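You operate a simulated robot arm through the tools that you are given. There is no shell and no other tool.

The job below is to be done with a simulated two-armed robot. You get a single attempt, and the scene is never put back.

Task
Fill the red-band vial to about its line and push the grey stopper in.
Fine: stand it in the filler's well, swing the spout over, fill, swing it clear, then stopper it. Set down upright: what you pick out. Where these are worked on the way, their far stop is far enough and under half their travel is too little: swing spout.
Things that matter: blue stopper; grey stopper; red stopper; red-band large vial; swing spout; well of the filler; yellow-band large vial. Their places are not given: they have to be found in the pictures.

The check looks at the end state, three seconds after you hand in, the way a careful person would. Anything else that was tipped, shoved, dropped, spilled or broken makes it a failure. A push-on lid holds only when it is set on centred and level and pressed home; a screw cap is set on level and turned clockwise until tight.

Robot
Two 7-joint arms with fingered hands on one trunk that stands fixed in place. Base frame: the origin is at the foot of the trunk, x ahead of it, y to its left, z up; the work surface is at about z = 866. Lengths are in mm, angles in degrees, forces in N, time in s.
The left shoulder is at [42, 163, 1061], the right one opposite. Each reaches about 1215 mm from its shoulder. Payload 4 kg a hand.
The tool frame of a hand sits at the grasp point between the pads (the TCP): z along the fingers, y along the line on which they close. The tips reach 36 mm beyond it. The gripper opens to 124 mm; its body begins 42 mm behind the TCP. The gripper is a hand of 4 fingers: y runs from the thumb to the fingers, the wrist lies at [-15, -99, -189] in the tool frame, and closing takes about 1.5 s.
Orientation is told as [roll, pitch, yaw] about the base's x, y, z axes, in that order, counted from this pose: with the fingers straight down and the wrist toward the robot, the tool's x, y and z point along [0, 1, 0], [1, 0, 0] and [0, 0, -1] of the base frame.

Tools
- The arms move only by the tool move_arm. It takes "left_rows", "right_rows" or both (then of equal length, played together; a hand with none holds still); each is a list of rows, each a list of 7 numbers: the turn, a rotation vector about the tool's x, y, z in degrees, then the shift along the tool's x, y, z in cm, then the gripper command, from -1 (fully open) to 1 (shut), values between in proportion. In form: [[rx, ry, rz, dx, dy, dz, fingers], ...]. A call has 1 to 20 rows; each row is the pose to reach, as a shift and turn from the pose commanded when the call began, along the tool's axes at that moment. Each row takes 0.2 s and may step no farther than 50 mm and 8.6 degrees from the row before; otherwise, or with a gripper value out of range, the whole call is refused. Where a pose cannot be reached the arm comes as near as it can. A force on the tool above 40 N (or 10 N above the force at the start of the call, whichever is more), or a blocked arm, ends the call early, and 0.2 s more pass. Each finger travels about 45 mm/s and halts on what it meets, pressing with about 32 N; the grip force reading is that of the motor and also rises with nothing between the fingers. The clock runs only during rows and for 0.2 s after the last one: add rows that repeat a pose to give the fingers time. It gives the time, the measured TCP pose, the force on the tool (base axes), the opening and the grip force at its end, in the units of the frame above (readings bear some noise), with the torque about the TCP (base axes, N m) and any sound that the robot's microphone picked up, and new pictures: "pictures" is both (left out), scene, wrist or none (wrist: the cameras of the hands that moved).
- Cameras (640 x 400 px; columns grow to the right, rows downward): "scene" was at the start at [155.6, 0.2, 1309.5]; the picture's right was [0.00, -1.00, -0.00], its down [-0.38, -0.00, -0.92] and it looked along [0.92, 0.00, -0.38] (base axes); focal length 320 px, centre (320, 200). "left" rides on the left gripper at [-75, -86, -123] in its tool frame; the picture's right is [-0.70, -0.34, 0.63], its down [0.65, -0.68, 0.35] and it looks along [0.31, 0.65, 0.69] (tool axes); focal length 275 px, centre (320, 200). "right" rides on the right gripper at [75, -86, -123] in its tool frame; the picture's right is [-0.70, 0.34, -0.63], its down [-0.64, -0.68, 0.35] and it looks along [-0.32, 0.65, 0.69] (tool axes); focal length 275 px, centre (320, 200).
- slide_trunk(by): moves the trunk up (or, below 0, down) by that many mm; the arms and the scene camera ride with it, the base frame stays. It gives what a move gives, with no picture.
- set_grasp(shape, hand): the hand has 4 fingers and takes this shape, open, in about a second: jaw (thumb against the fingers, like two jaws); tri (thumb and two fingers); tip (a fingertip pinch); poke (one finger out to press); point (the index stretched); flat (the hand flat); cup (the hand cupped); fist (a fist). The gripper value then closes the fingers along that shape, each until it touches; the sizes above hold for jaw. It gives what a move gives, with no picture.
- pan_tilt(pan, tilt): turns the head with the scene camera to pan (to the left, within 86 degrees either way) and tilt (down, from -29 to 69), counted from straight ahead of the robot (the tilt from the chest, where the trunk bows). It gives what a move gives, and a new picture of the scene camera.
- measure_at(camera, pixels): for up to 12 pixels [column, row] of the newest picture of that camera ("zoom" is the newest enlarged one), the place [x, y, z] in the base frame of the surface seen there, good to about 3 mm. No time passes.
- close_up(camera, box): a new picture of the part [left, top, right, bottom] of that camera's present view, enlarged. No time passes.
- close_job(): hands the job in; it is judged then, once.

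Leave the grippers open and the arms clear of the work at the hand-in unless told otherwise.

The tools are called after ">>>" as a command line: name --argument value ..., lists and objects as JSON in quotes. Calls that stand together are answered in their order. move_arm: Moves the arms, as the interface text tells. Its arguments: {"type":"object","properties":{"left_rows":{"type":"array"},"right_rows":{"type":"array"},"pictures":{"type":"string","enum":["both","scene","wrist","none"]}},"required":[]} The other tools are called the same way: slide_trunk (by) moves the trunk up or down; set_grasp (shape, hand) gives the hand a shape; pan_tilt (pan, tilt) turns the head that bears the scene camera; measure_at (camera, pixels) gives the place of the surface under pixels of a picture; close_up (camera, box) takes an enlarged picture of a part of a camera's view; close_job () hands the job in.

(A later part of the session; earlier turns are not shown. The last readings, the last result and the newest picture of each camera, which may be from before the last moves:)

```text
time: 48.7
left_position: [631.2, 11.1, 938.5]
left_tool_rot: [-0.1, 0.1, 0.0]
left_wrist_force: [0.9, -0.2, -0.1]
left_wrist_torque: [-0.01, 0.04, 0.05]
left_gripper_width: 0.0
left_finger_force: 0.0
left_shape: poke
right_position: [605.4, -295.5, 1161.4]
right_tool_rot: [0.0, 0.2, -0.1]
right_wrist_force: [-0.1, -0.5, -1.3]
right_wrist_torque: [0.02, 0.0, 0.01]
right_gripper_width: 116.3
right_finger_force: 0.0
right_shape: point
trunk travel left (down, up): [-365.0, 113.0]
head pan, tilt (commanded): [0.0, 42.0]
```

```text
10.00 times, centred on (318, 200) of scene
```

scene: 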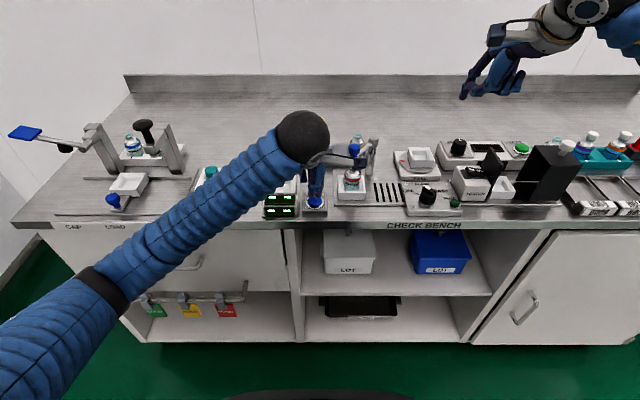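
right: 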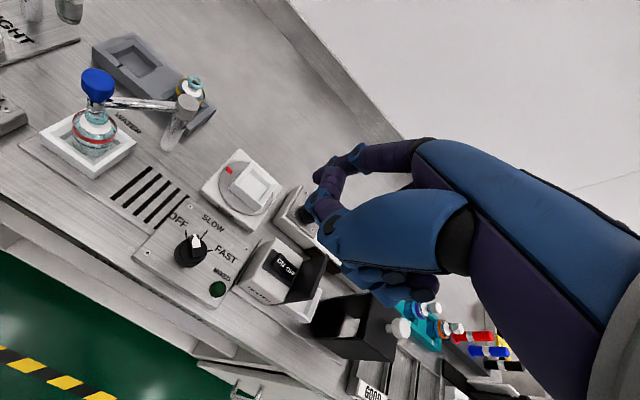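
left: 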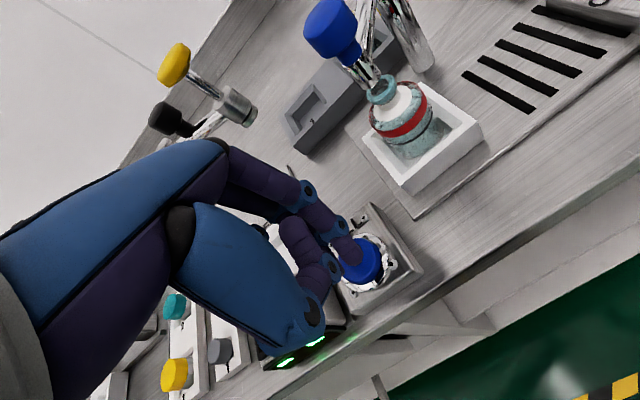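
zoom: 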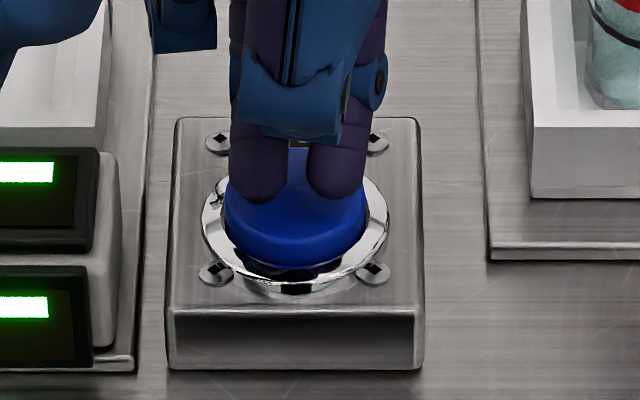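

The tips are just above the button. I press down a further 6 mm in two short steps and read the force and sound.

>>> move_arm --left_rows '[[0, 0, 0, 0, 0, 0.3, -1], [0, 0, 0, 0, 0, 0.6, -1]]' --pictures "wrist"

>>> close_up --camera "left" --box '[330, 40, 480, 170]'

>>> close_up --camera "scene" --box '[295, 150, 375, 220]'

```text
time: 49.3
left_position: [631.6, 10.0, 933.9]
left_tool_rot: [0.0, 0.0, -0.1]
left_wrist_force: [-0.4, 0.0, -1.0]
left_wrist_torque: [0.0, 0.01, -0.01]
left_gripper_width: 0.1
left_finger_force: 0.1
left_shape: poke
right_position: [604.5, -296.5, 1163.2]
right_tool_rot: [0.1, 0.3, 0.0]
right_wrist_force: [0.3, -0.1, 0.4]
right_wrist_torque: [0.02, 0.0, -0.01]
right_gripper_width: 116.3
right_finger_force: 0.0
right_shape: point
trunk travel left (down, up): [-365.0, 113.0]
head pan, tilt (commanded): [0.0, 42.0]
```

left: 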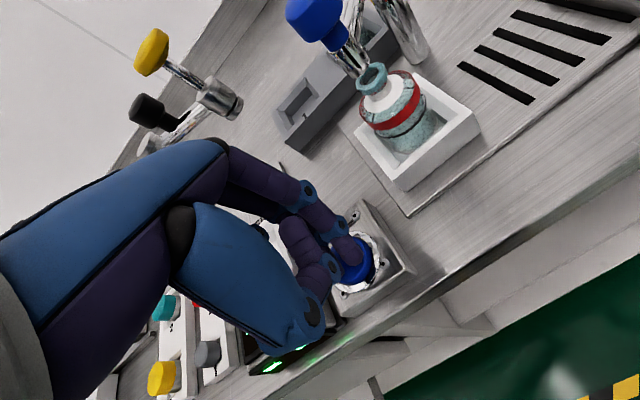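

```text
3.08 times, centred on (405, 105) of left
```

zoom: 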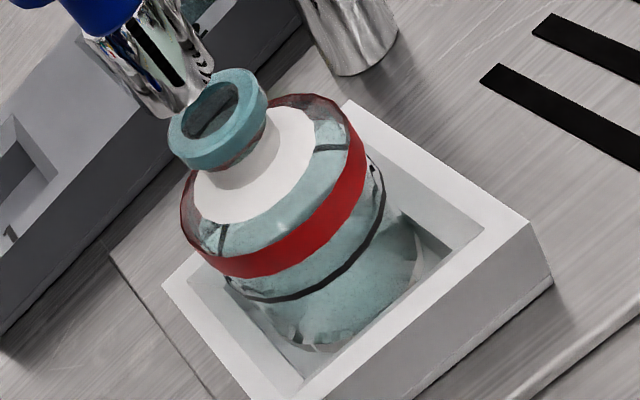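

```text
5.71 times, centred on (335, 185) of scene
```

zoom: 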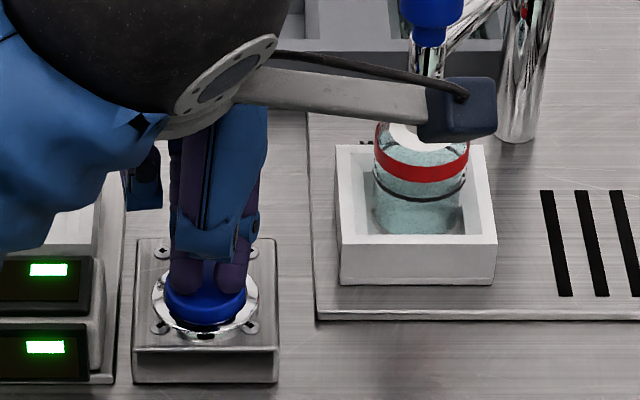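

There is no contact yet at z=934. I press down another 4 mm.

>>> move_arm --left_rows '[[0, 0, 0, 0, 0, 0.2, -1], [0, 0, 0, 0, 0, 0.4, -1]]' --pictures "none"

>>> close_up --camera "left" --box '[330, 40, 480, 170]'

>>> close_up --camera "scene" --box '[295, 150, 375, 220]'

```text
time: 49.9
left_position: [632.7, 9.9, 930.8]
left_tool_rot: [0.0, 0.0, 0.0]
left_wrist_force: [-0.5, -0.8, 3.0]
left_wrist_torque: [-0.05, 0.04, 0.01]
left_gripper_width: 0.0
left_finger_force: 0.0
left_shape: poke
right_position: [605.0, -295.9, 1162.3]
right_tool_rot: [0.0, 0.2, 0.0]
right_wrist_force: [0.0, 0.9, -0.4]
right_wrist_torque: [-0.01, 0.02, 0.0]
right_gripper_width: 116.1
right_finger_force: 0.1
right_shape: point
trunk travel left (down, up): [-365.0, 113.0]
head pan, tilt (commanded): [0.0, 42.0]
heard: click
```

```text
3.08 times, centred on (405, 105) of left
```

zoom: 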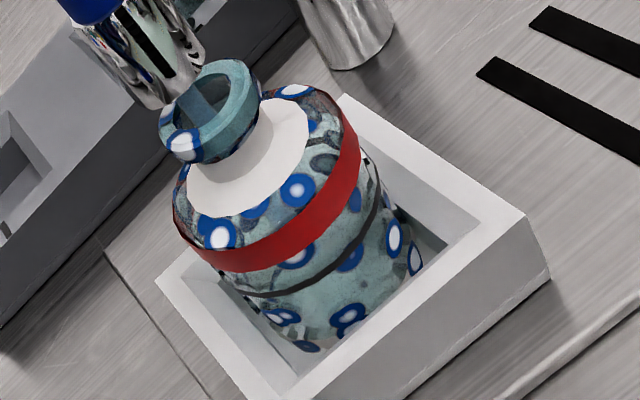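

```text
5.71 times, centred on (335, 185) of scene
```

zoom: 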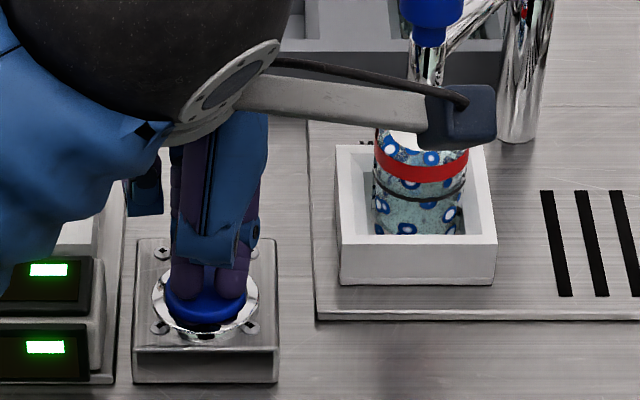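

A click sounded and water is visible in the vial mouth. I release right away by raising 8 mm to see whether the flow stops and where the level is.

>>> move_arm --left_rows '[[0, 0, 0, 0, 0, -0.8, -1]]' --pictures "none"

>>> close_up --camera "left" --box '[330, 40, 480, 170]'

>>> close_up --camera "scene" --box '[330, 150, 375, 200]'

>>> close_up --camera "right" --box '[60, 60, 140, 170]'

```text
time: 50.3
left_position: [631.5, 10.6, 938.2]
left_tool_rot: [0.0, 0.1, -0.1]
left_wrist_force: [-0.3, -0.3, 0.7]
left_wrist_torque: [0.02, 0.01, -0.02]
left_gripper_width: 0.0
left_finger_force: 0.0
left_shape: poke
right_position: [604.3, -297.0, 1161.7]
right_tool_rot: [0.0, 0.2, 0.0]
right_wrist_force: [0.1, 0.2, 0.1]
right_wrist_torque: [-0.02, -0.01, 0.03]
right_gripper_width: 116.2
right_finger_force: 0.1
right_shape: point
trunk travel left (down, up): [-365.0, 113.0]
head pan, tilt (commanded): [0.0, 42.0]
```

```text
3.08 times, centred on (405, 105) of left
```

zoom: 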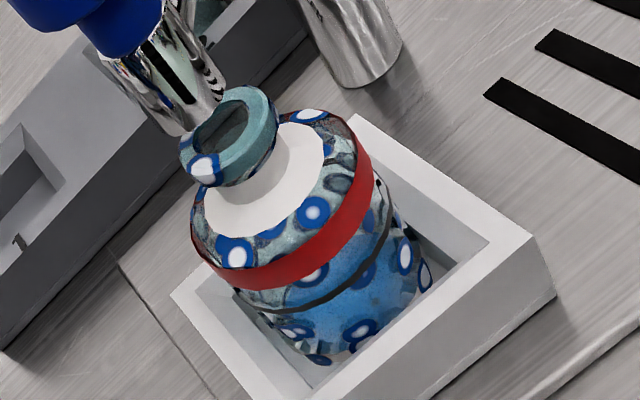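

```text
8.00 times, centred on (352, 175) of scene
```

zoom: 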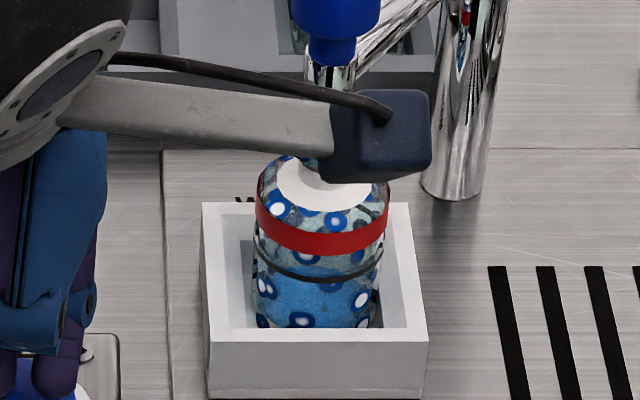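

```text
3.64 times, centred on (100, 115) of right
```

zoom: 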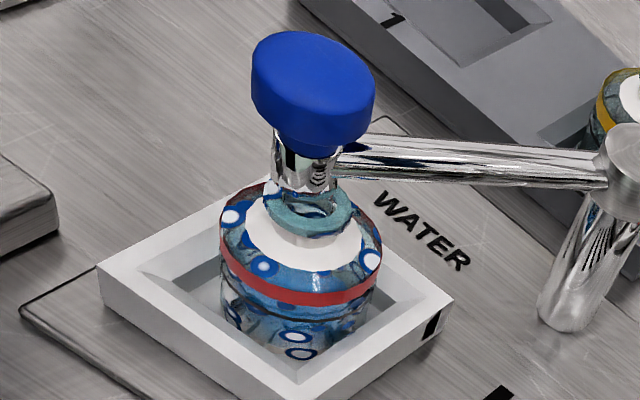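

The vial now shows blue water inside, and no stream is visible between spout and mouth. I look closer at the gap and at the level before letting any more time pass.

>>> close_up --camera "left" --box '[365, 60, 445, 140]'

>>> close_up --camera "right" --box '[80, 85, 125, 145]'

>>> close_up --camera "scene" --box '[340, 165, 365, 195]'

```text
5.00 times, centred on (405, 100) of left
```

zoom: 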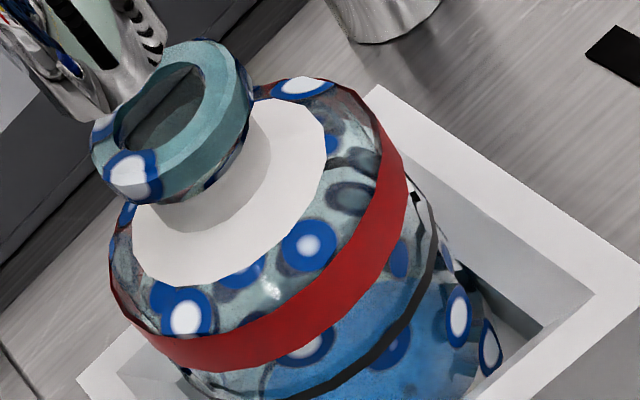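

```text
6.67 times, centred on (102, 115) of right
```

zoom: 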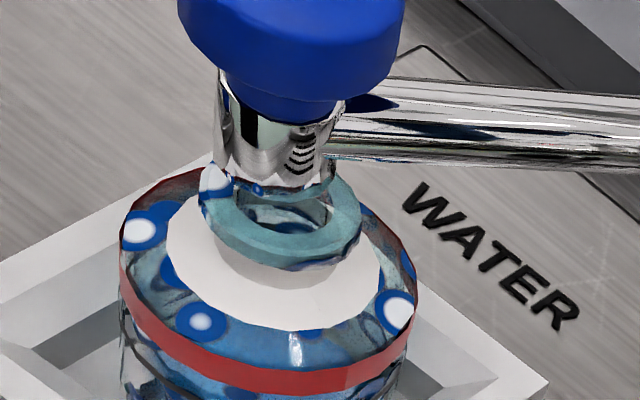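

```text
13.33 times, centred on (352, 180) of scene
```

zoom: 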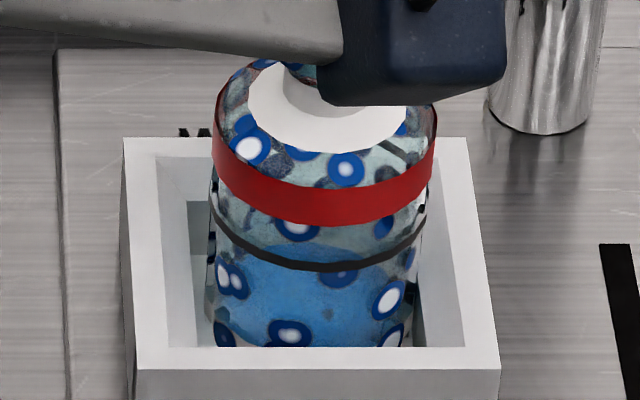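

Through the glass, the water surface seems well below the black line, roughly 8 mm deep. I let 0.4 s pass without pressing to see whether the level still changes.

>>> move_arm --left_rows '[[0, 0, 0, 0, 0, 0, -1]]' --pictures "none"

>>> close_up --camera "scene" --box '[340, 165, 365, 195]'

>>> close_up --camera "left" --box '[365, 60, 445, 160]'

>>> close_up --camera "right" --box '[75, 85, 130, 165]'

```text
time: 50.7
left_position: [631.2, 10.4, 939.9]
left_tool_rot: [0.0, 0.0, 0.0]
left_wrist_force: [0.3, 0.7, 0.1]
left_wrist_torque: [-0.01, -0.03, 0.03]
left_gripper_width: 0.1
left_finger_force: 0.0
left_shape: poke
right_position: [605.1, -296.5, 1162.1]
right_tool_rot: [0.1, 0.2, 0.0]
right_wrist_force: [0.2, 0.3, 0.8]
right_wrist_torque: [0.0, -0.02, 0.02]
right_gripper_width: 116.2
right_finger_force: 0.1
right_shape: point
trunk travel left (down, up): [-365.0, 113.0]
head pan, tilt (commanded): [0.0, 42.0]
```

```text
13.33 times, centred on (352, 180) of scene
```

zoom: 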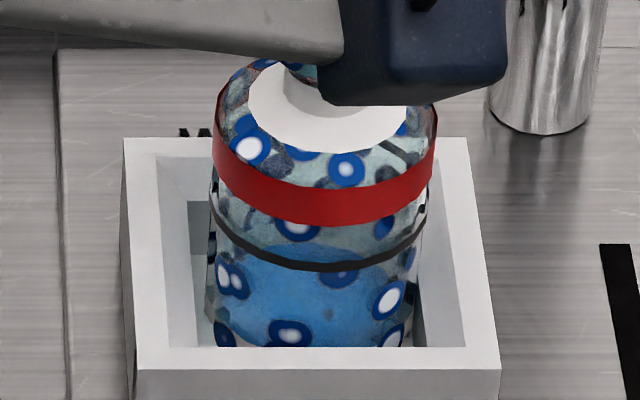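

```text
4.00 times, centred on (405, 110) of left
```

zoom: 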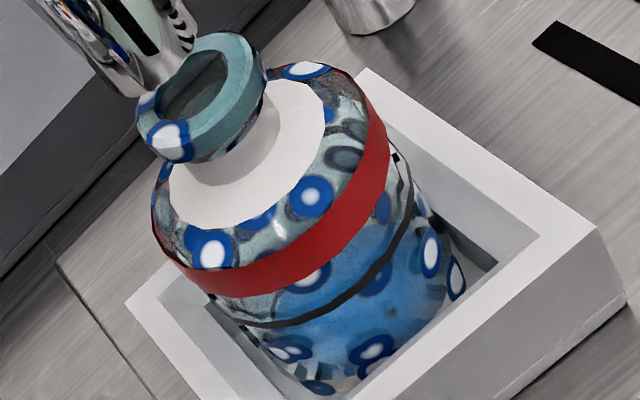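

```text
5.00 times, centred on (102, 125) of right
```

zoom: 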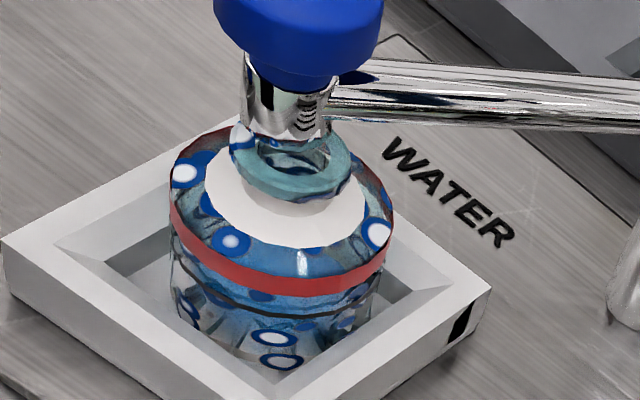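

The level stayed the same, so water flows only while the button is held. The surface is about 9 mm above the bottom against a line at about 30 mm. I press again briefly, about 0.4 s, and re-check.

>>> move_arm --left_rows '[[0, 0, 0, 0, 0, 0.5, -1], [0, 0, 0, 0, 0, 0.9, -1], [0, 0, 0, 0, 0, 0.9, -1], [0, 0, 0, 0, 0, 0, -1], [0, 0, 0, 0, 0, 0, -1]]' --pictures "none"

>>> close_up --camera "scene" --box '[340, 165, 365, 195]'

>>> close_up --camera "left" --box '[365, 60, 445, 160]'

>>> close_up --camera "right" --box '[75, 85, 130, 165]'

```text
time: 51.9
left_position: [633.2, 9.9, 938.3]
left_tool_rot: [0.1, 0.0, 0.0]
left_wrist_force: [0.0, -0.1, -0.7]
left_wrist_torque: [0.0, -0.01, 0.01]
left_gripper_width: 0.1
left_finger_force: 0.1
left_shape: poke
right_position: [605.3, -295.5, 1161.8]
right_tool_rot: [0.0, 0.2, 0.0]
right_wrist_force: [-0.1, -0.6, 0.1]
right_wrist_torque: [0.0, 0.03, 0.0]
right_gripper_width: 116.4
right_finger_force: 0.0
right_shape: point
trunk travel left (down, up): [-365.0, 113.0]
head pan, tilt (commanded): [0.0, 42.0]
heard: click
```

```text
13.33 times, centred on (352, 180) of scene
```

zoom: 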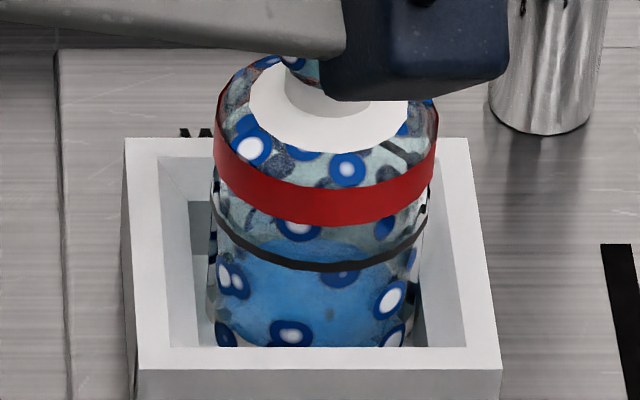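

```text
4.00 times, centred on (405, 110) of left
```

zoom: 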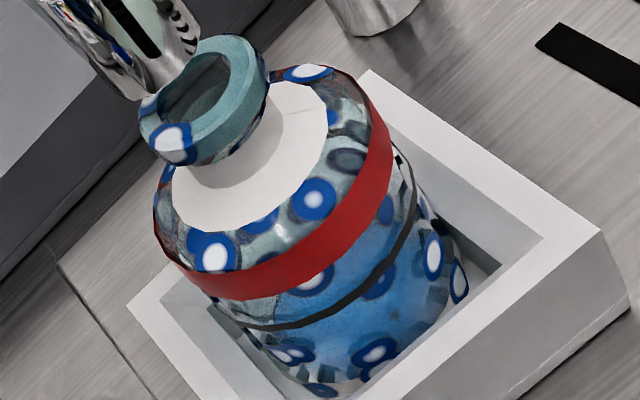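

```text
5.00 times, centred on (102, 125) of right
```

zoom: 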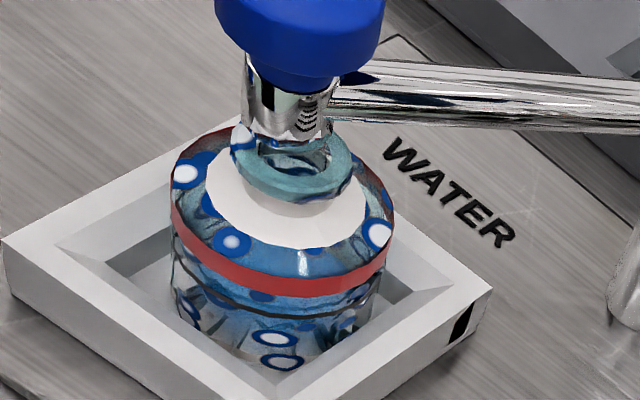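

A small rise only. The flow is slow, so I hold the button longer this time, about 1 s, and compare.

>>> move_arm --left_rows '[[0, 0, 0, 0, 0, 0.5, -1], [0, 0, 0, 0, 0, 0.9, -1], [0, 0, 0, 0, 0, 0.9, -1], [0, 0, 0, 0, 0, 0.9, -1], [0, 0, 0, 0, 0, 0.9, -1], [0, 0, 0, 0, 0, 0.9, -1], [0, 0, 0, 0, 0, 0, -1], [0, 0, 0, 0, 0, 0, -1]]' --pictures "none"

>>> close_up --camera "scene" --box '[340, 165, 365, 195]'

>>> close_up --camera "left" --box '[365, 60, 445, 160]'

>>> close_up --camera "right" --box '[75, 85, 130, 165]'

```text
time: 53.7
left_position: [632.0, 10.8, 937.5]
left_tool_rot: [0.0, -0.1, 0.0]
left_wrist_force: [0.9, 0.3, -0.1]
left_wrist_torque: [0.01, 0.01, 0.0]
left_gripper_width: 0.0
left_finger_force: 0.1
left_shape: poke
right_position: [604.2, -295.5, 1162.2]
right_tool_rot: [-0.1, 0.2, 0.1]
right_wrist_force: [0.9, -0.4, 0.1]
right_wrist_torque: [0.0, -0.01, -0.02]
right_gripper_width: 116.2
right_finger_force: 0.1
right_shape: point
trunk travel left (down, up): [-365.0, 113.0]
head pan, tilt (commanded): [0.0, 42.0]
heard: click
```

```text
13.33 times, centred on (352, 180) of scene
```

zoom: 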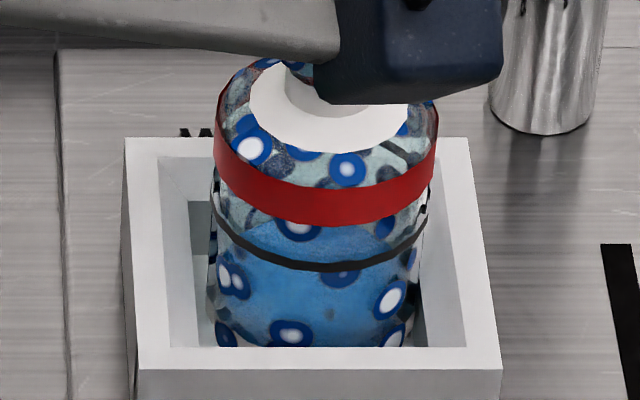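

```text
4.00 times, centred on (405, 110) of left
```

zoom: 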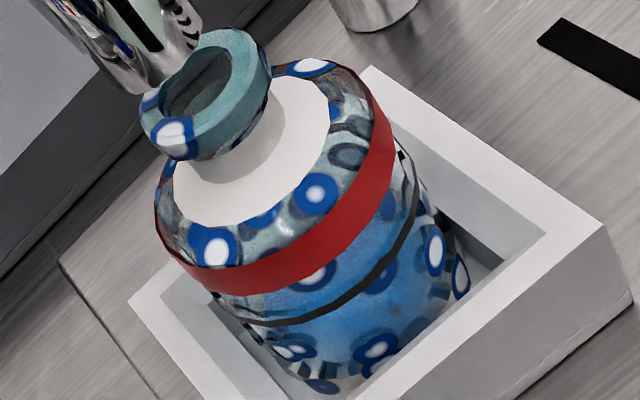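

```text
5.00 times, centred on (102, 125) of right
```

zoom: 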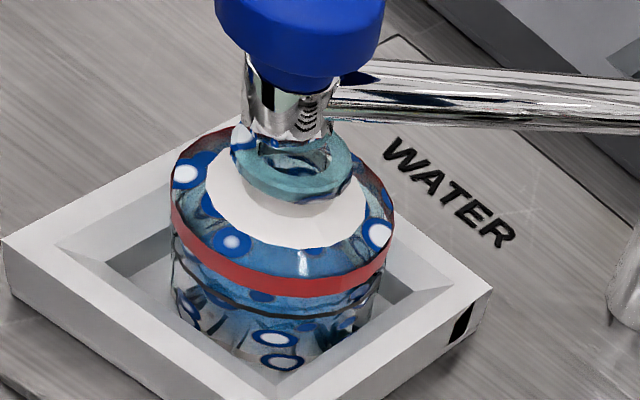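

The back edge of the water surface rose by about 18 px (roughly 4 mm) for about 1 s. I estimate about 16 mm still to go, so I hold for about 2 s next.

>>> move_arm --left_rows '[[0, 0, 0, 0, 0, 0.5, -1], [0, 0, 0, 0, 0, 0.9, -1], [0, 0, 0, 0, 0, 0.9, -1], [0, 0, 0, 0, 0, 0.9, -1], [0, 0, 0, 0, 0, 0.9, -1], [0, 0, 0, 0, 0, 0.9, -1], [0, 0, 0, 0, 0, 0.9, -1], [0, 0, 0, 0, 0, 0.9, -1], [0, 0, 0, 0, 0, 0.9, -1], [0, 0, 0, 0, 0, 0.9, -1], [0, 0, 0, 0, 0, 0.9, -1], [0, 0, 0, 0, 0, 0, -1], [0, 0, 0, 0, 0, 0, -1]]' --pictures "none"

>>> close_up --camera "scene" --box '[340, 165, 365, 195]'

>>> close_up --camera "left" --box '[365, 60, 445, 160]'

>>> close_up --camera "right" --box '[75, 85, 130, 165]'

```text
time: 56.5
left_position: [632.2, 11.0, 938.3]
left_tool_rot: [0.1, 0.0, 0.0]
left_wrist_force: [0.2, 0.8, 0.9]
left_wrist_torque: [-0.05, 0.01, -0.04]
left_gripper_width: 0.1
left_finger_force: 0.0
left_shape: poke
right_position: [604.7, -296.4, 1163.3]
right_tool_rot: [-0.1, 0.2, 0.0]
right_wrist_force: [1.0, -0.1, 1.0]
right_wrist_torque: [-0.01, 0.0, -0.01]
right_gripper_width: 116.2
right_finger_force: 0.1
right_shape: point
trunk travel left (down, up): [-365.0, 113.0]
head pan, tilt (commanded): [0.0, 42.0]
heard: click
```

```text
13.33 times, centred on (352, 180) of scene
```

zoom: 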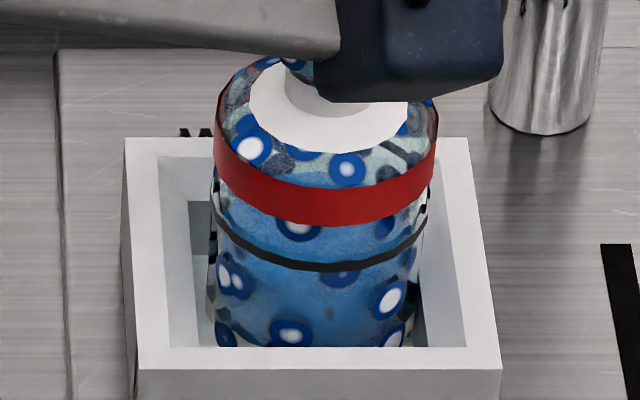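

```text
4.00 times, centred on (405, 110) of left
```

zoom: 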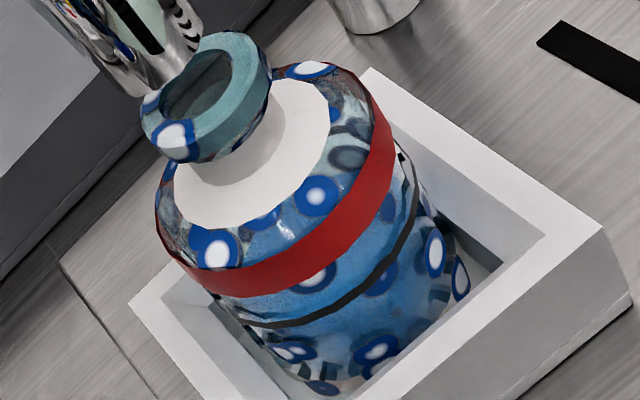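

```text
5.00 times, centred on (102, 125) of right
```

zoom: 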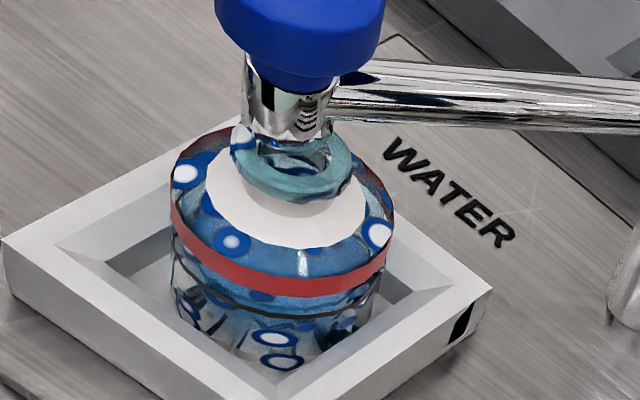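

The water now shows blue up behind the red band. I need a better read of the level against the black line, so I zoom in tighter on the body from each camera.

>>> close_up --camera "left" --box '[385, 110, 445, 160]'

>>> close_up --camera "scene" --box '[342, 175, 362, 192]'

>>> close_up --camera "right" --box '[85, 110, 125, 165]'

```text
8.00 times, centred on (415, 135) of left
```

zoom: 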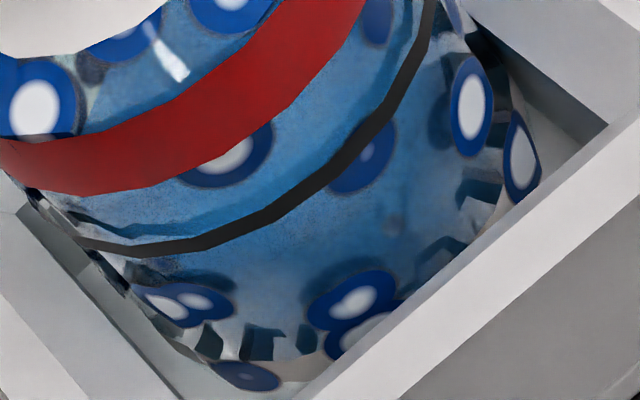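

```text
16.00 times, centred on (352, 184) of scene
```

zoom: 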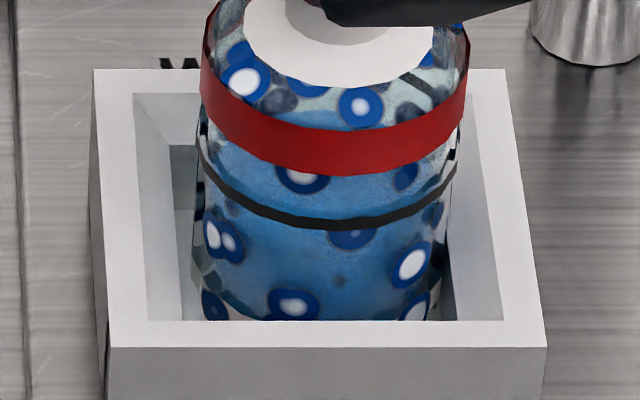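

```text
7.27 times, centred on (105, 138) of right
```

zoom: 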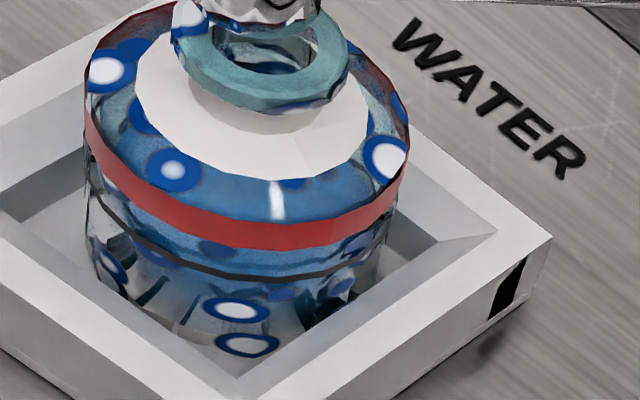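

The views from above make the level hard to read. I bring the right wrist camera round to a low side view: pull the right hand back in front of the bench and pitch it up 50° so it looks nearly level at the vial.

>>> move_arm --right_rows '[[-8.3, 0, 0, 0.4, -1.8, 3.1, -1], [-16.7, 0, 0, 0.8, -3.6, 6.2, -1], [-25, 0, 0, 1.2, -5.4, 9.3, -1], [-33.3, 0, 0, 1.6, -7.2, 12.4, -1], [-41.7, 0, 0, 2.0, -9.0, 15.5, -1], [-50, 0, 0, 2.3, -10.7, 18.5, -1], [-50, 0, 0, 2.3, -10.7, 18.5, -1]]' --pictures "both"

```text
time: 58.3
left_position: [631.5, 11.0, 939.2]
left_tool_rot: [0.0, 0.0, -0.2]
left_wrist_force: [0.2, -0.1, 0.3]
left_wrist_torque: [0.02, 0.01, 0.0]
left_gripper_width: 0.0
left_finger_force: 0.1
left_shape: poke
right_position: [574.9, -370.0, 1148.5]
right_tool_rot: [-38.3, -59.2, 35.9]
right_wrist_force: [-0.7, 0.2, 0.1]
right_wrist_torque: [0.02, 0.02, -0.04]
right_gripper_width: 116.1
right_finger_force: 0.1
right_shape: point
right hand out of reach, approached as far as the arm can: row 3, 4, 5, 6, 7
trunk travel left (down, up): [-365.0, 113.0]
head pan, tilt (commanded): [0.0, 42.0]
stopped in row 7 (right hand): the arm was blocked; the commanded pose is now the measured one
```

scene: 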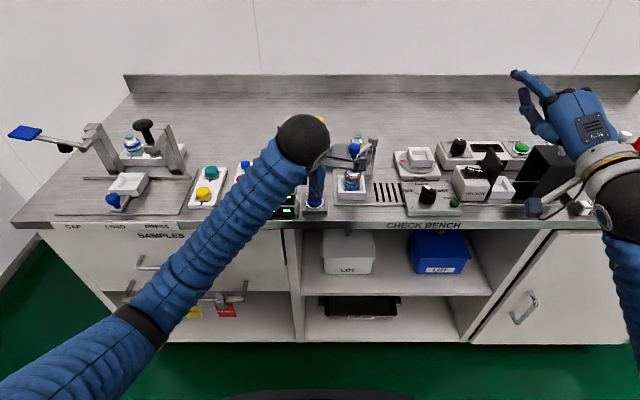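
right: 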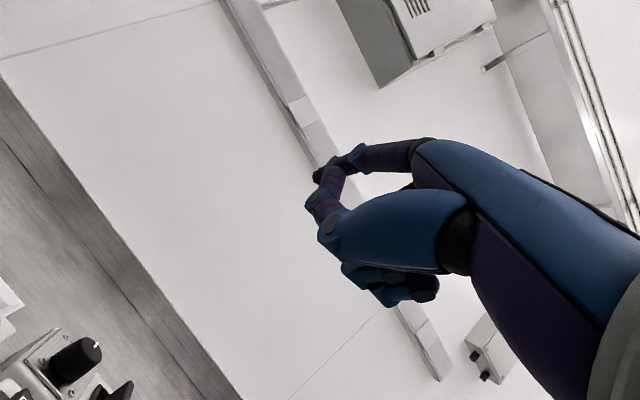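

The right arm could not take that posture and halted in an odd one. No contact force shows. I bring it back to the plain downward pose, higher up.

>>> move_arm --right_rows '[[8.0, 1.9, 1.5, 0.1, 1.2, -0.7, -1], [16.1, 3.9, 3.0, 0.2, 2.3, -1.5, -1], [24.2, 5.8, 4.5, 0.2, 3.5, -2.2, -1], [32.3, 7.8, 6.0, 0.3, 4.7, -2.9, -1], [40.4, 9.7, 7.5, 0.4, 5.8, -3.7, -1], [48.4, 11.6, 9.0, 0.4, 7.0, -4.4, -1], [56.5, 13.6, 10.5, 0.5, 8.2, -5.1, -1], [64.6, 15.5, 12.0, 0.6, 9.3, -5.9, -1], [64.6, 15.5, 12.0, 0.6, 9.3, -5.9, -1]]' --pictures "scene"

```text
time: 60.3
left_position: [631.4, 8.9, 938.7]
left_tool_rot: [0.0, 0.0, -0.1]
left_wrist_force: [0.8, 0.1, 0.6]
left_wrist_torque: [-0.02, -0.02, -0.03]
left_gripper_width: 0.0
left_finger_force: 0.0
left_shape: poke
right_position: [561.5, -329.9, 1247.8]
right_tool_rot: [0.1, 0.2, 0.2]
right_wrist_force: [0.9, 1.0, -0.7]
right_wrist_torque: [0.02, 0.01, -0.01]
right_gripper_width: 116.0
right_finger_force: 0.0
right_shape: point
right hand out of reach, approached as far as the arm can: row 1, 2
trunk travel left (down, up): [-365.0, 113.0]
head pan, tilt (commanded): [0.0, 42.0]
```

scene: 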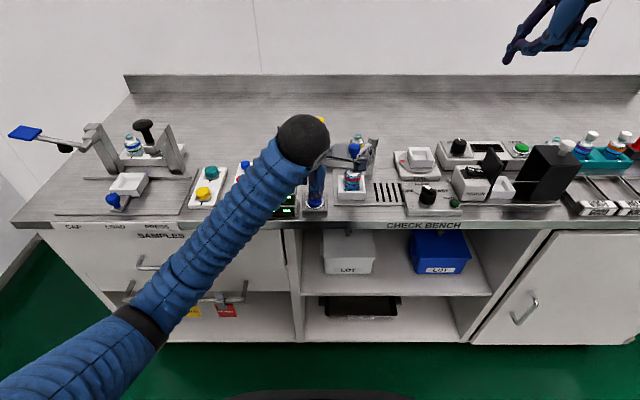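

Recovered. For a flatter view I raise both hands and then lower the trunk by 200 mm, which lowers the scene camera.

>>> move_arm --left_rows '[[0, 0, 0, 0, 0, -4, -1], [0, 0, 0, 0, 0, -8, -1], [0, 0, 0, 0, 0, -12, -1], [0, 0, 0, 0, 0, -16, -1], [0, 0, 0, 2, 0, -20, -1], [0, 0, 0, 5, 0, -23, -1], [0, 0, 0, 9, 0, -25, -1]]' --right_rows '[[0, 0, 0, 0, 0, -2, -1], [0, 0, 0, 0, 0, -4, -1], [0, 0, 0, 0, 0, -6, -1], [0, 0, 0, 0, 0, -8, -1], [0, 0, 0, 0, 0, -10, -1], [0, 0, 0, 0, 0, -12, -1], [0, 0, 0, 0, 0, -12, -1]]' --pictures "none"

>>> slide_trunk --by -200

>>> pan_tilt --pan -5 --tilt 25

>>> close_up --camera "scene" --box '[280, 100, 400, 250]'

```text
time: 61.9
left_position: [630.6, 100.4, 1188.2]
left_tool_rot: [-0.1, 0.0, 0.0]
left_wrist_force: [0.1, -0.1, -0.8]
left_wrist_torque: [-0.03, 0.02, -0.02]
left_gripper_width: 0.0
left_finger_force: 0.2
left_shape: poke
right_position: [561.8, -326.3, 1368.6]
right_tool_rot: [0.0, 0.1, 0.2]
right_wrist_force: [-1.0, 0.0, -0.7]
right_wrist_torque: [-0.04, -0.04, 0.01]
right_gripper_width: 116.3
right_finger_force: 0.0
right_shape: point
trunk travel left (down, up): [-365.0, 113.0]
head pan, tilt (commanded): [0.0, 42.0]
```

```text
time: 64.1
left_position: [632.2, 100.8, 989.5]
left_tool_rot: [0.0, -0.1, 0.0]
left_wrist_force: [-0.7, -0.4, 0.4]
left_wrist_torque: [-0.01, 0.0, 0.02]
left_gripper_width: 0.0
left_finger_force: 0.1
left_shape: poke
right_position: [561.1, -329.2, 1170.2]
right_tool_rot: [0.1, 0.1, 0.1]
right_wrist_force: [-0.1, 0.6, 0.4]
right_wrist_torque: [0.01, -0.03, -0.01]
right_gripper_width: 116.2
right_finger_force: 0.1
right_shape: point
trunk travel left (down, up): [-165.0, 313.0]
head pan, tilt (commanded): [0.0, 42.0]
```

```text
time: 64.9
left_position: [633.1, 101.4, 988.8]
left_tool_rot: [0.0, 0.1, 0.0]
left_wrist_force: [0.2, -0.2, 0.6]
left_wrist_torque: [-0.02, 0.02, 0.0]
left_gripper_width: 0.0
left_finger_force: 0.1
left_shape: poke
right_position: [561.4, -329.5, 1168.6]
right_tool_rot: [0.2, 0.3, 0.1]
right_wrist_force: [-0.6, -0.4, -0.2]
right_wrist_torque: [0.01, 0.0, -0.01]
right_gripper_width: 116.2
right_finger_force: 0.1
right_shape: point
trunk travel left (down, up): [-165.0, 313.0]
head pan, tilt (commanded): [-5.0, 25.0]
```

scene: 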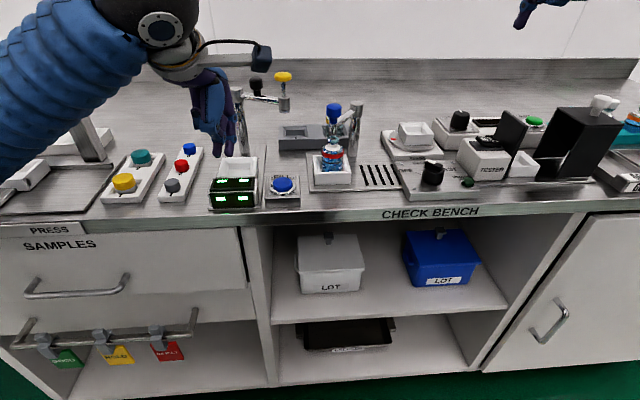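

```text
2.67 times, centred on (340, 175) of scene
```

zoom: 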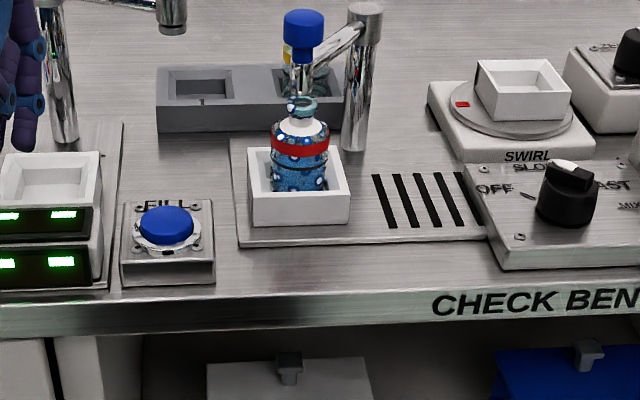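

>>> close_up --camera "scene" --box '[315, 130, 350, 190]'

>>> close_up --camera "scene" --box '[320, 143, 345, 173]'

```text
6.67 times, centred on (332, 160) of scene
```

zoom: 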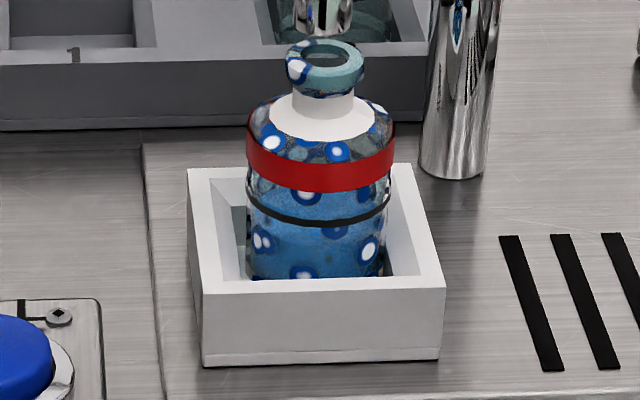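

```text
13.33 times, centred on (332, 158) of scene
```

zoom: 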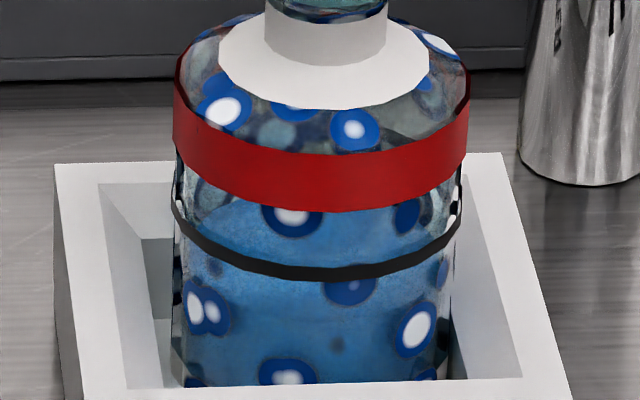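

This flatter view is much clearer. The water surface ellipse sits about 33 zoom-px below the black ring, roughly 5 mm low. I bring the left fingertips back over the button.

>>> move_arm --left_rows '[[0, 0, 0, -3.0, 0, 0, -1], [0, 0, 0, -6.0, 0, 0, -1], [0, 0, 0, -9.05, 0, 0.5, -1], [0, 0, 0, -9.05, 0, 2.5, -1], [0, 0, 0, -9.05, 0, 4.9, -1], [0, 0, 0, -9.05, 0, 4.9, -1]]' --pictures "scene"

>>> close_up --camera "scene" --box '[255, 130, 355, 220]'

```text
time: 66.3
left_position: [633.2, 9.3, 939.7]
left_tool_rot: [0.0, -0.1, 0.1]
left_wrist_force: [-0.4, -0.1, 0.4]
left_wrist_torque: [-0.01, -0.03, 0.01]
left_gripper_width: 0.1
left_finger_force: 0.2
left_shape: poke
right_position: [561.3, -329.6, 1169.3]
right_tool_rot: [0.0, 0.1, 0.1]
right_wrist_force: [0.2, -0.3, -0.5]
right_wrist_torque: [0.01, 0.03, 0.01]
right_gripper_width: 116.3
right_finger_force: 0.1
right_shape: point
trunk travel left (down, up): [-165.0, 313.0]
head pan, tilt (commanded): [-5.0, 25.0]
```

scene: 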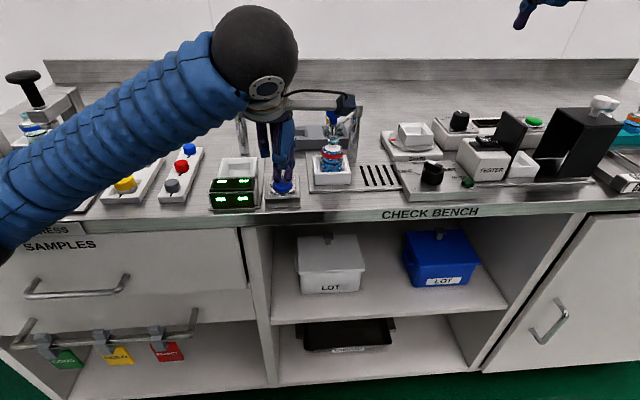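

```text
4.44 times, centred on (305, 175) of scene
```

zoom: 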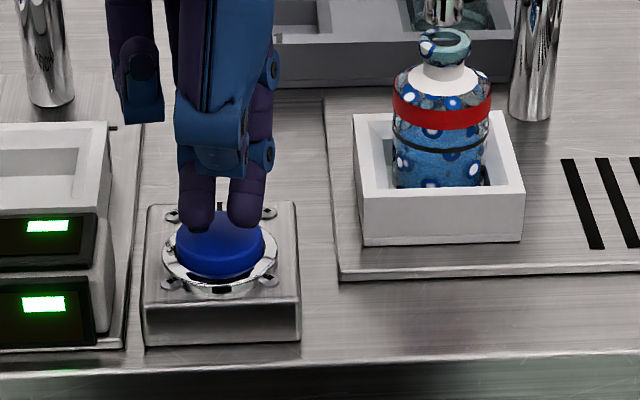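

Both vial and button are in view. I press with the same pattern, holding for about 0.8 s.

>>> move_arm --left_rows '[[0, 0, 0, 0, 0, 0.7, -1], [0, 0, 0, 0, 0, 1.1, -1], [0, 0, 0, 0, 0, 1.1, -1], [0, 0, 0, 0, 0, 1.1, -1], [0, 0, 0, 0, 0, 1.1, -1], [0, 0, 0, 0, 0, 0.1, -1], [0, 0, 0, 0, 0, 0.1, -1]]' --pictures "none"

>>> close_up --camera "scene" --box '[320, 143, 345, 173]'

```text
time: 67.9
left_position: [632.7, 11.3, 937.7]
left_tool_rot: [-0.1, 0.1, -0.1]
left_wrist_force: [-0.2, 0.0, -0.5]
left_wrist_torque: [0.05, -0.03, 0.05]
left_gripper_width: 0.0
left_finger_force: 0.1
left_shape: poke
right_position: [562.6, -328.6, 1167.4]
right_tool_rot: [0.1, 0.3, 0.1]
right_wrist_force: [-0.6, -0.3, -0.4]
right_wrist_torque: [0.01, -0.02, -0.03]
right_gripper_width: 116.2
right_finger_force: 0.0
right_shape: point
trunk travel left (down, up): [-165.0, 313.0]
head pan, tilt (commanded): [-5.0, 25.0]
heard: click
```

```text
13.33 times, centred on (332, 158) of scene
```

zoom: 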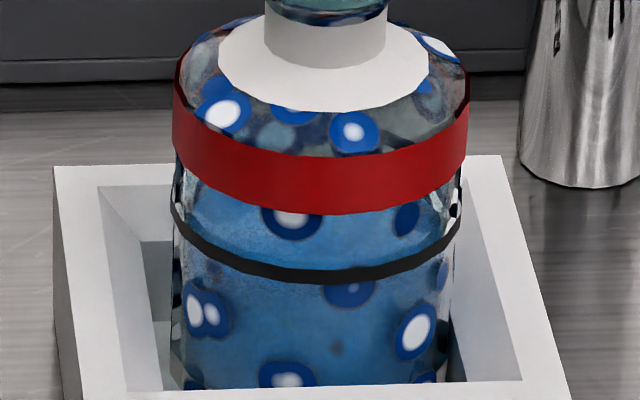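

The surface has risen almost to the ring. I zoom tighter at the left and right edges to judge the remainder.

>>> close_up --camera "scene" --box '[324, 152, 342, 170]'

>>> close_up --camera "left" --box '[370, 80, 450, 160]'

```text
16.00 times, centred on (333, 161) of scene
```

zoom: 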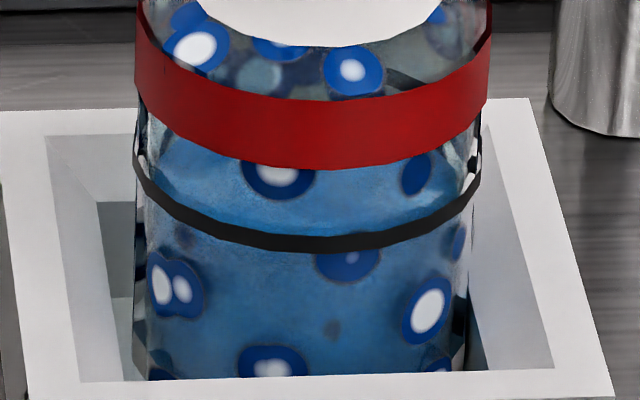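

```text
5.00 times, centred on (410, 120) of left
```

zoom: 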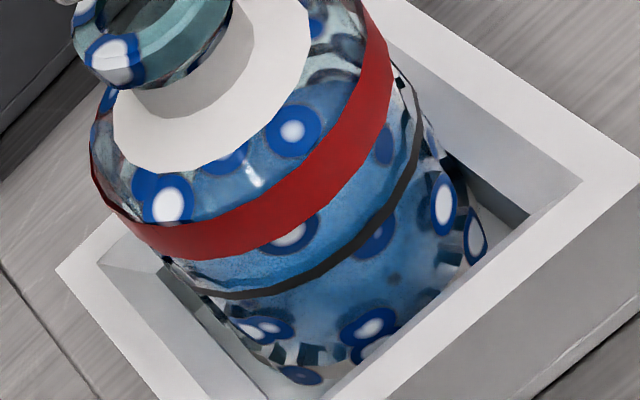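

The surface is about 2 mm below the line. One more short tap of about 0.4 s.

>>> move_arm --left_rows '[[0, 0, 0, 0, 0, 0.6, -1], [0, 0, 0, 0, 0, 1.0, -1], [0, 0, 0, 0, 0, 1.0, -1], [0, 0, 0, 0, 0, 0, -1], [0, 0, 0, 0, 0, 0, -1]]' --pictures "none"

>>> close_up --camera "scene" --box '[324, 152, 342, 170]'

>>> close_up --camera "left" --box '[370, 80, 450, 160]'

```text
time: 69.1
left_position: [632.5, 9.9, 938.1]
left_tool_rot: [0.0, 0.1, -0.1]
left_wrist_force: [-0.6, 0.2, 0.3]
left_wrist_torque: [0.01, -0.01, -0.02]
left_gripper_width: 0.0
left_finger_force: 0.0
left_shape: poke
right_position: [562.8, -330.6, 1168.9]
right_tool_rot: [0.1, 0.1, 0.1]
right_wrist_force: [0.4, -0.8, 0.5]
right_wrist_torque: [0.02, -0.03, 0.02]
right_gripper_width: 116.2
right_finger_force: 0.1
right_shape: point
trunk travel left (down, up): [-165.0, 313.0]
head pan, tilt (commanded): [-5.0, 25.0]
heard: click
```

```text
16.00 times, centred on (333, 161) of scene
```

zoom: 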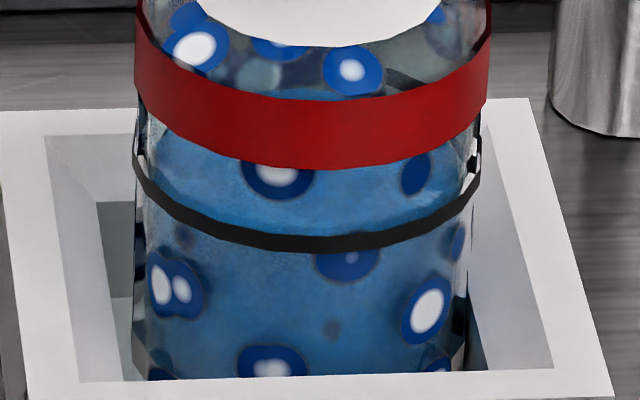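

```text
5.00 times, centred on (410, 120) of left
```

zoom: 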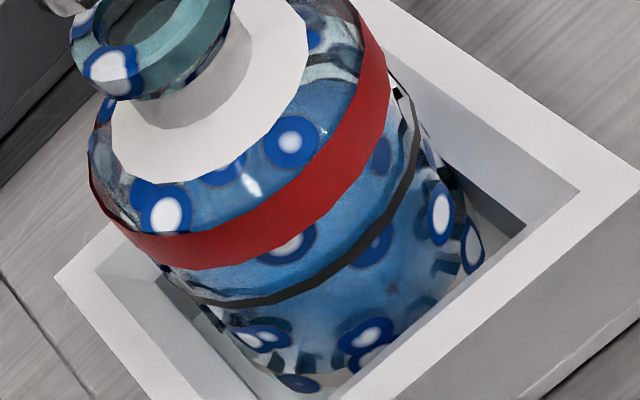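

The level looks very close to the line. To verify with an even flatter view, I raise both hands and lower the trunk a further 150 mm.

>>> move_arm --left_rows '[[0, 0, 0, 0, 0, -4, -1], [0, 0, 0, 0, 0, -8, -1], [0, 0, 0, 0, 0, -12, -1], [0, 0, 0, 3, 0, -15, -1], [0, 0, 0, 6, 0, -18, -1], [0, 0, 0, 9, 0, -21, -1]]' --right_rows '[[0, 0, 0, 0, 0, -2.5, -1], [0, 0, 0, 0, 0, -5, -1], [0, 0, 0, 0, 0, -7.5, -1], [0, 0, 0, 0, 0, -10, -1], [0, 0, 0, 0, 0, -12.5, -1], [0, 0, 0, 0, 0, -15, -1]]' --pictures "none"

>>> slide_trunk --by -150

>>> pan_tilt --pan -6 --tilt 14

>>> close_up --camera "scene" --box '[270, 130, 390, 250]'

```text
time: 70.5
left_position: [629.1, 102.8, 1150.7]
left_tool_rot: [-0.1, -0.1, -0.1]
left_wrist_force: [0.2, 0.6, -0.3]
left_wrist_torque: [-0.02, -0.02, -0.02]
left_gripper_width: 0.2
left_finger_force: 0.1
left_shape: poke
right_position: [559.3, -329.4, 1321.1]
right_tool_rot: [0.0, 0.0, 0.2]
right_wrist_force: [-0.2, 0.6, 0.6]
right_wrist_torque: [-0.01, 0.01, -0.03]
right_gripper_width: 116.3
right_finger_force: 0.1
right_shape: point
trunk travel left (down, up): [-165.0, 313.0]
head pan, tilt (commanded): [-5.0, 25.0]
```

```text
time: 72.2
left_position: [631.5, 100.6, 999.4]
left_tool_rot: [0.0, -0.2, 0.0]
left_wrist_force: [-0.3, -0.5, 0.7]
left_wrist_torque: [0.0, -0.02, 0.0]
left_gripper_width: 0.0
left_finger_force: 0.0
left_shape: poke
right_position: [560.3, -329.3, 1171.0]
right_tool_rot: [0.1, 0.0, 0.1]
right_wrist_force: [-0.2, -0.1, -0.1]
right_wrist_torque: [-0.03, -0.03, 0.01]
right_gripper_width: 116.1
right_finger_force: 0.0
right_shape: point
trunk travel left (down, up): [-15.0, 463.0]
head pan, tilt (commanded): [-5.0, 25.0]
```

```text
time: 73.0
left_position: [632.8, 101.8, 998.3]
left_tool_rot: [0.1, 0.0, 0.0]
left_wrist_force: [0.0, 0.5, 0.5]
left_wrist_torque: [0.0, -0.02, -0.01]
left_gripper_width: 0.0
left_finger_force: 0.1
left_shape: poke
right_position: [561.6, -331.0, 1168.8]
right_tool_rot: [0.1, 0.2, 0.0]
right_wrist_force: [0.4, 0.1, 0.0]
right_wrist_torque: [0.0, -0.01, 0.0]
right_gripper_width: 116.2
right_finger_force: 0.0
right_shape: point
trunk travel left (down, up): [-15.0, 463.0]
head pan, tilt (commanded): [-6.0, 14.0]
```

scene: 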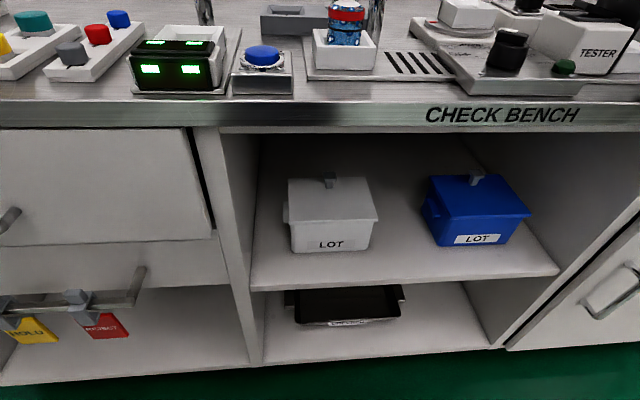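

```text
3.33 times, centred on (330, 190) of scene
```

zoom: 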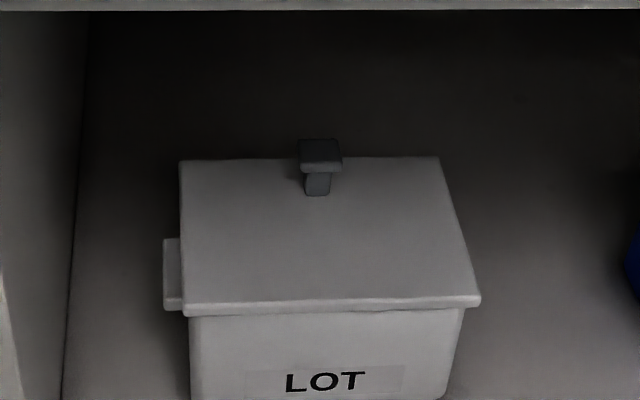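

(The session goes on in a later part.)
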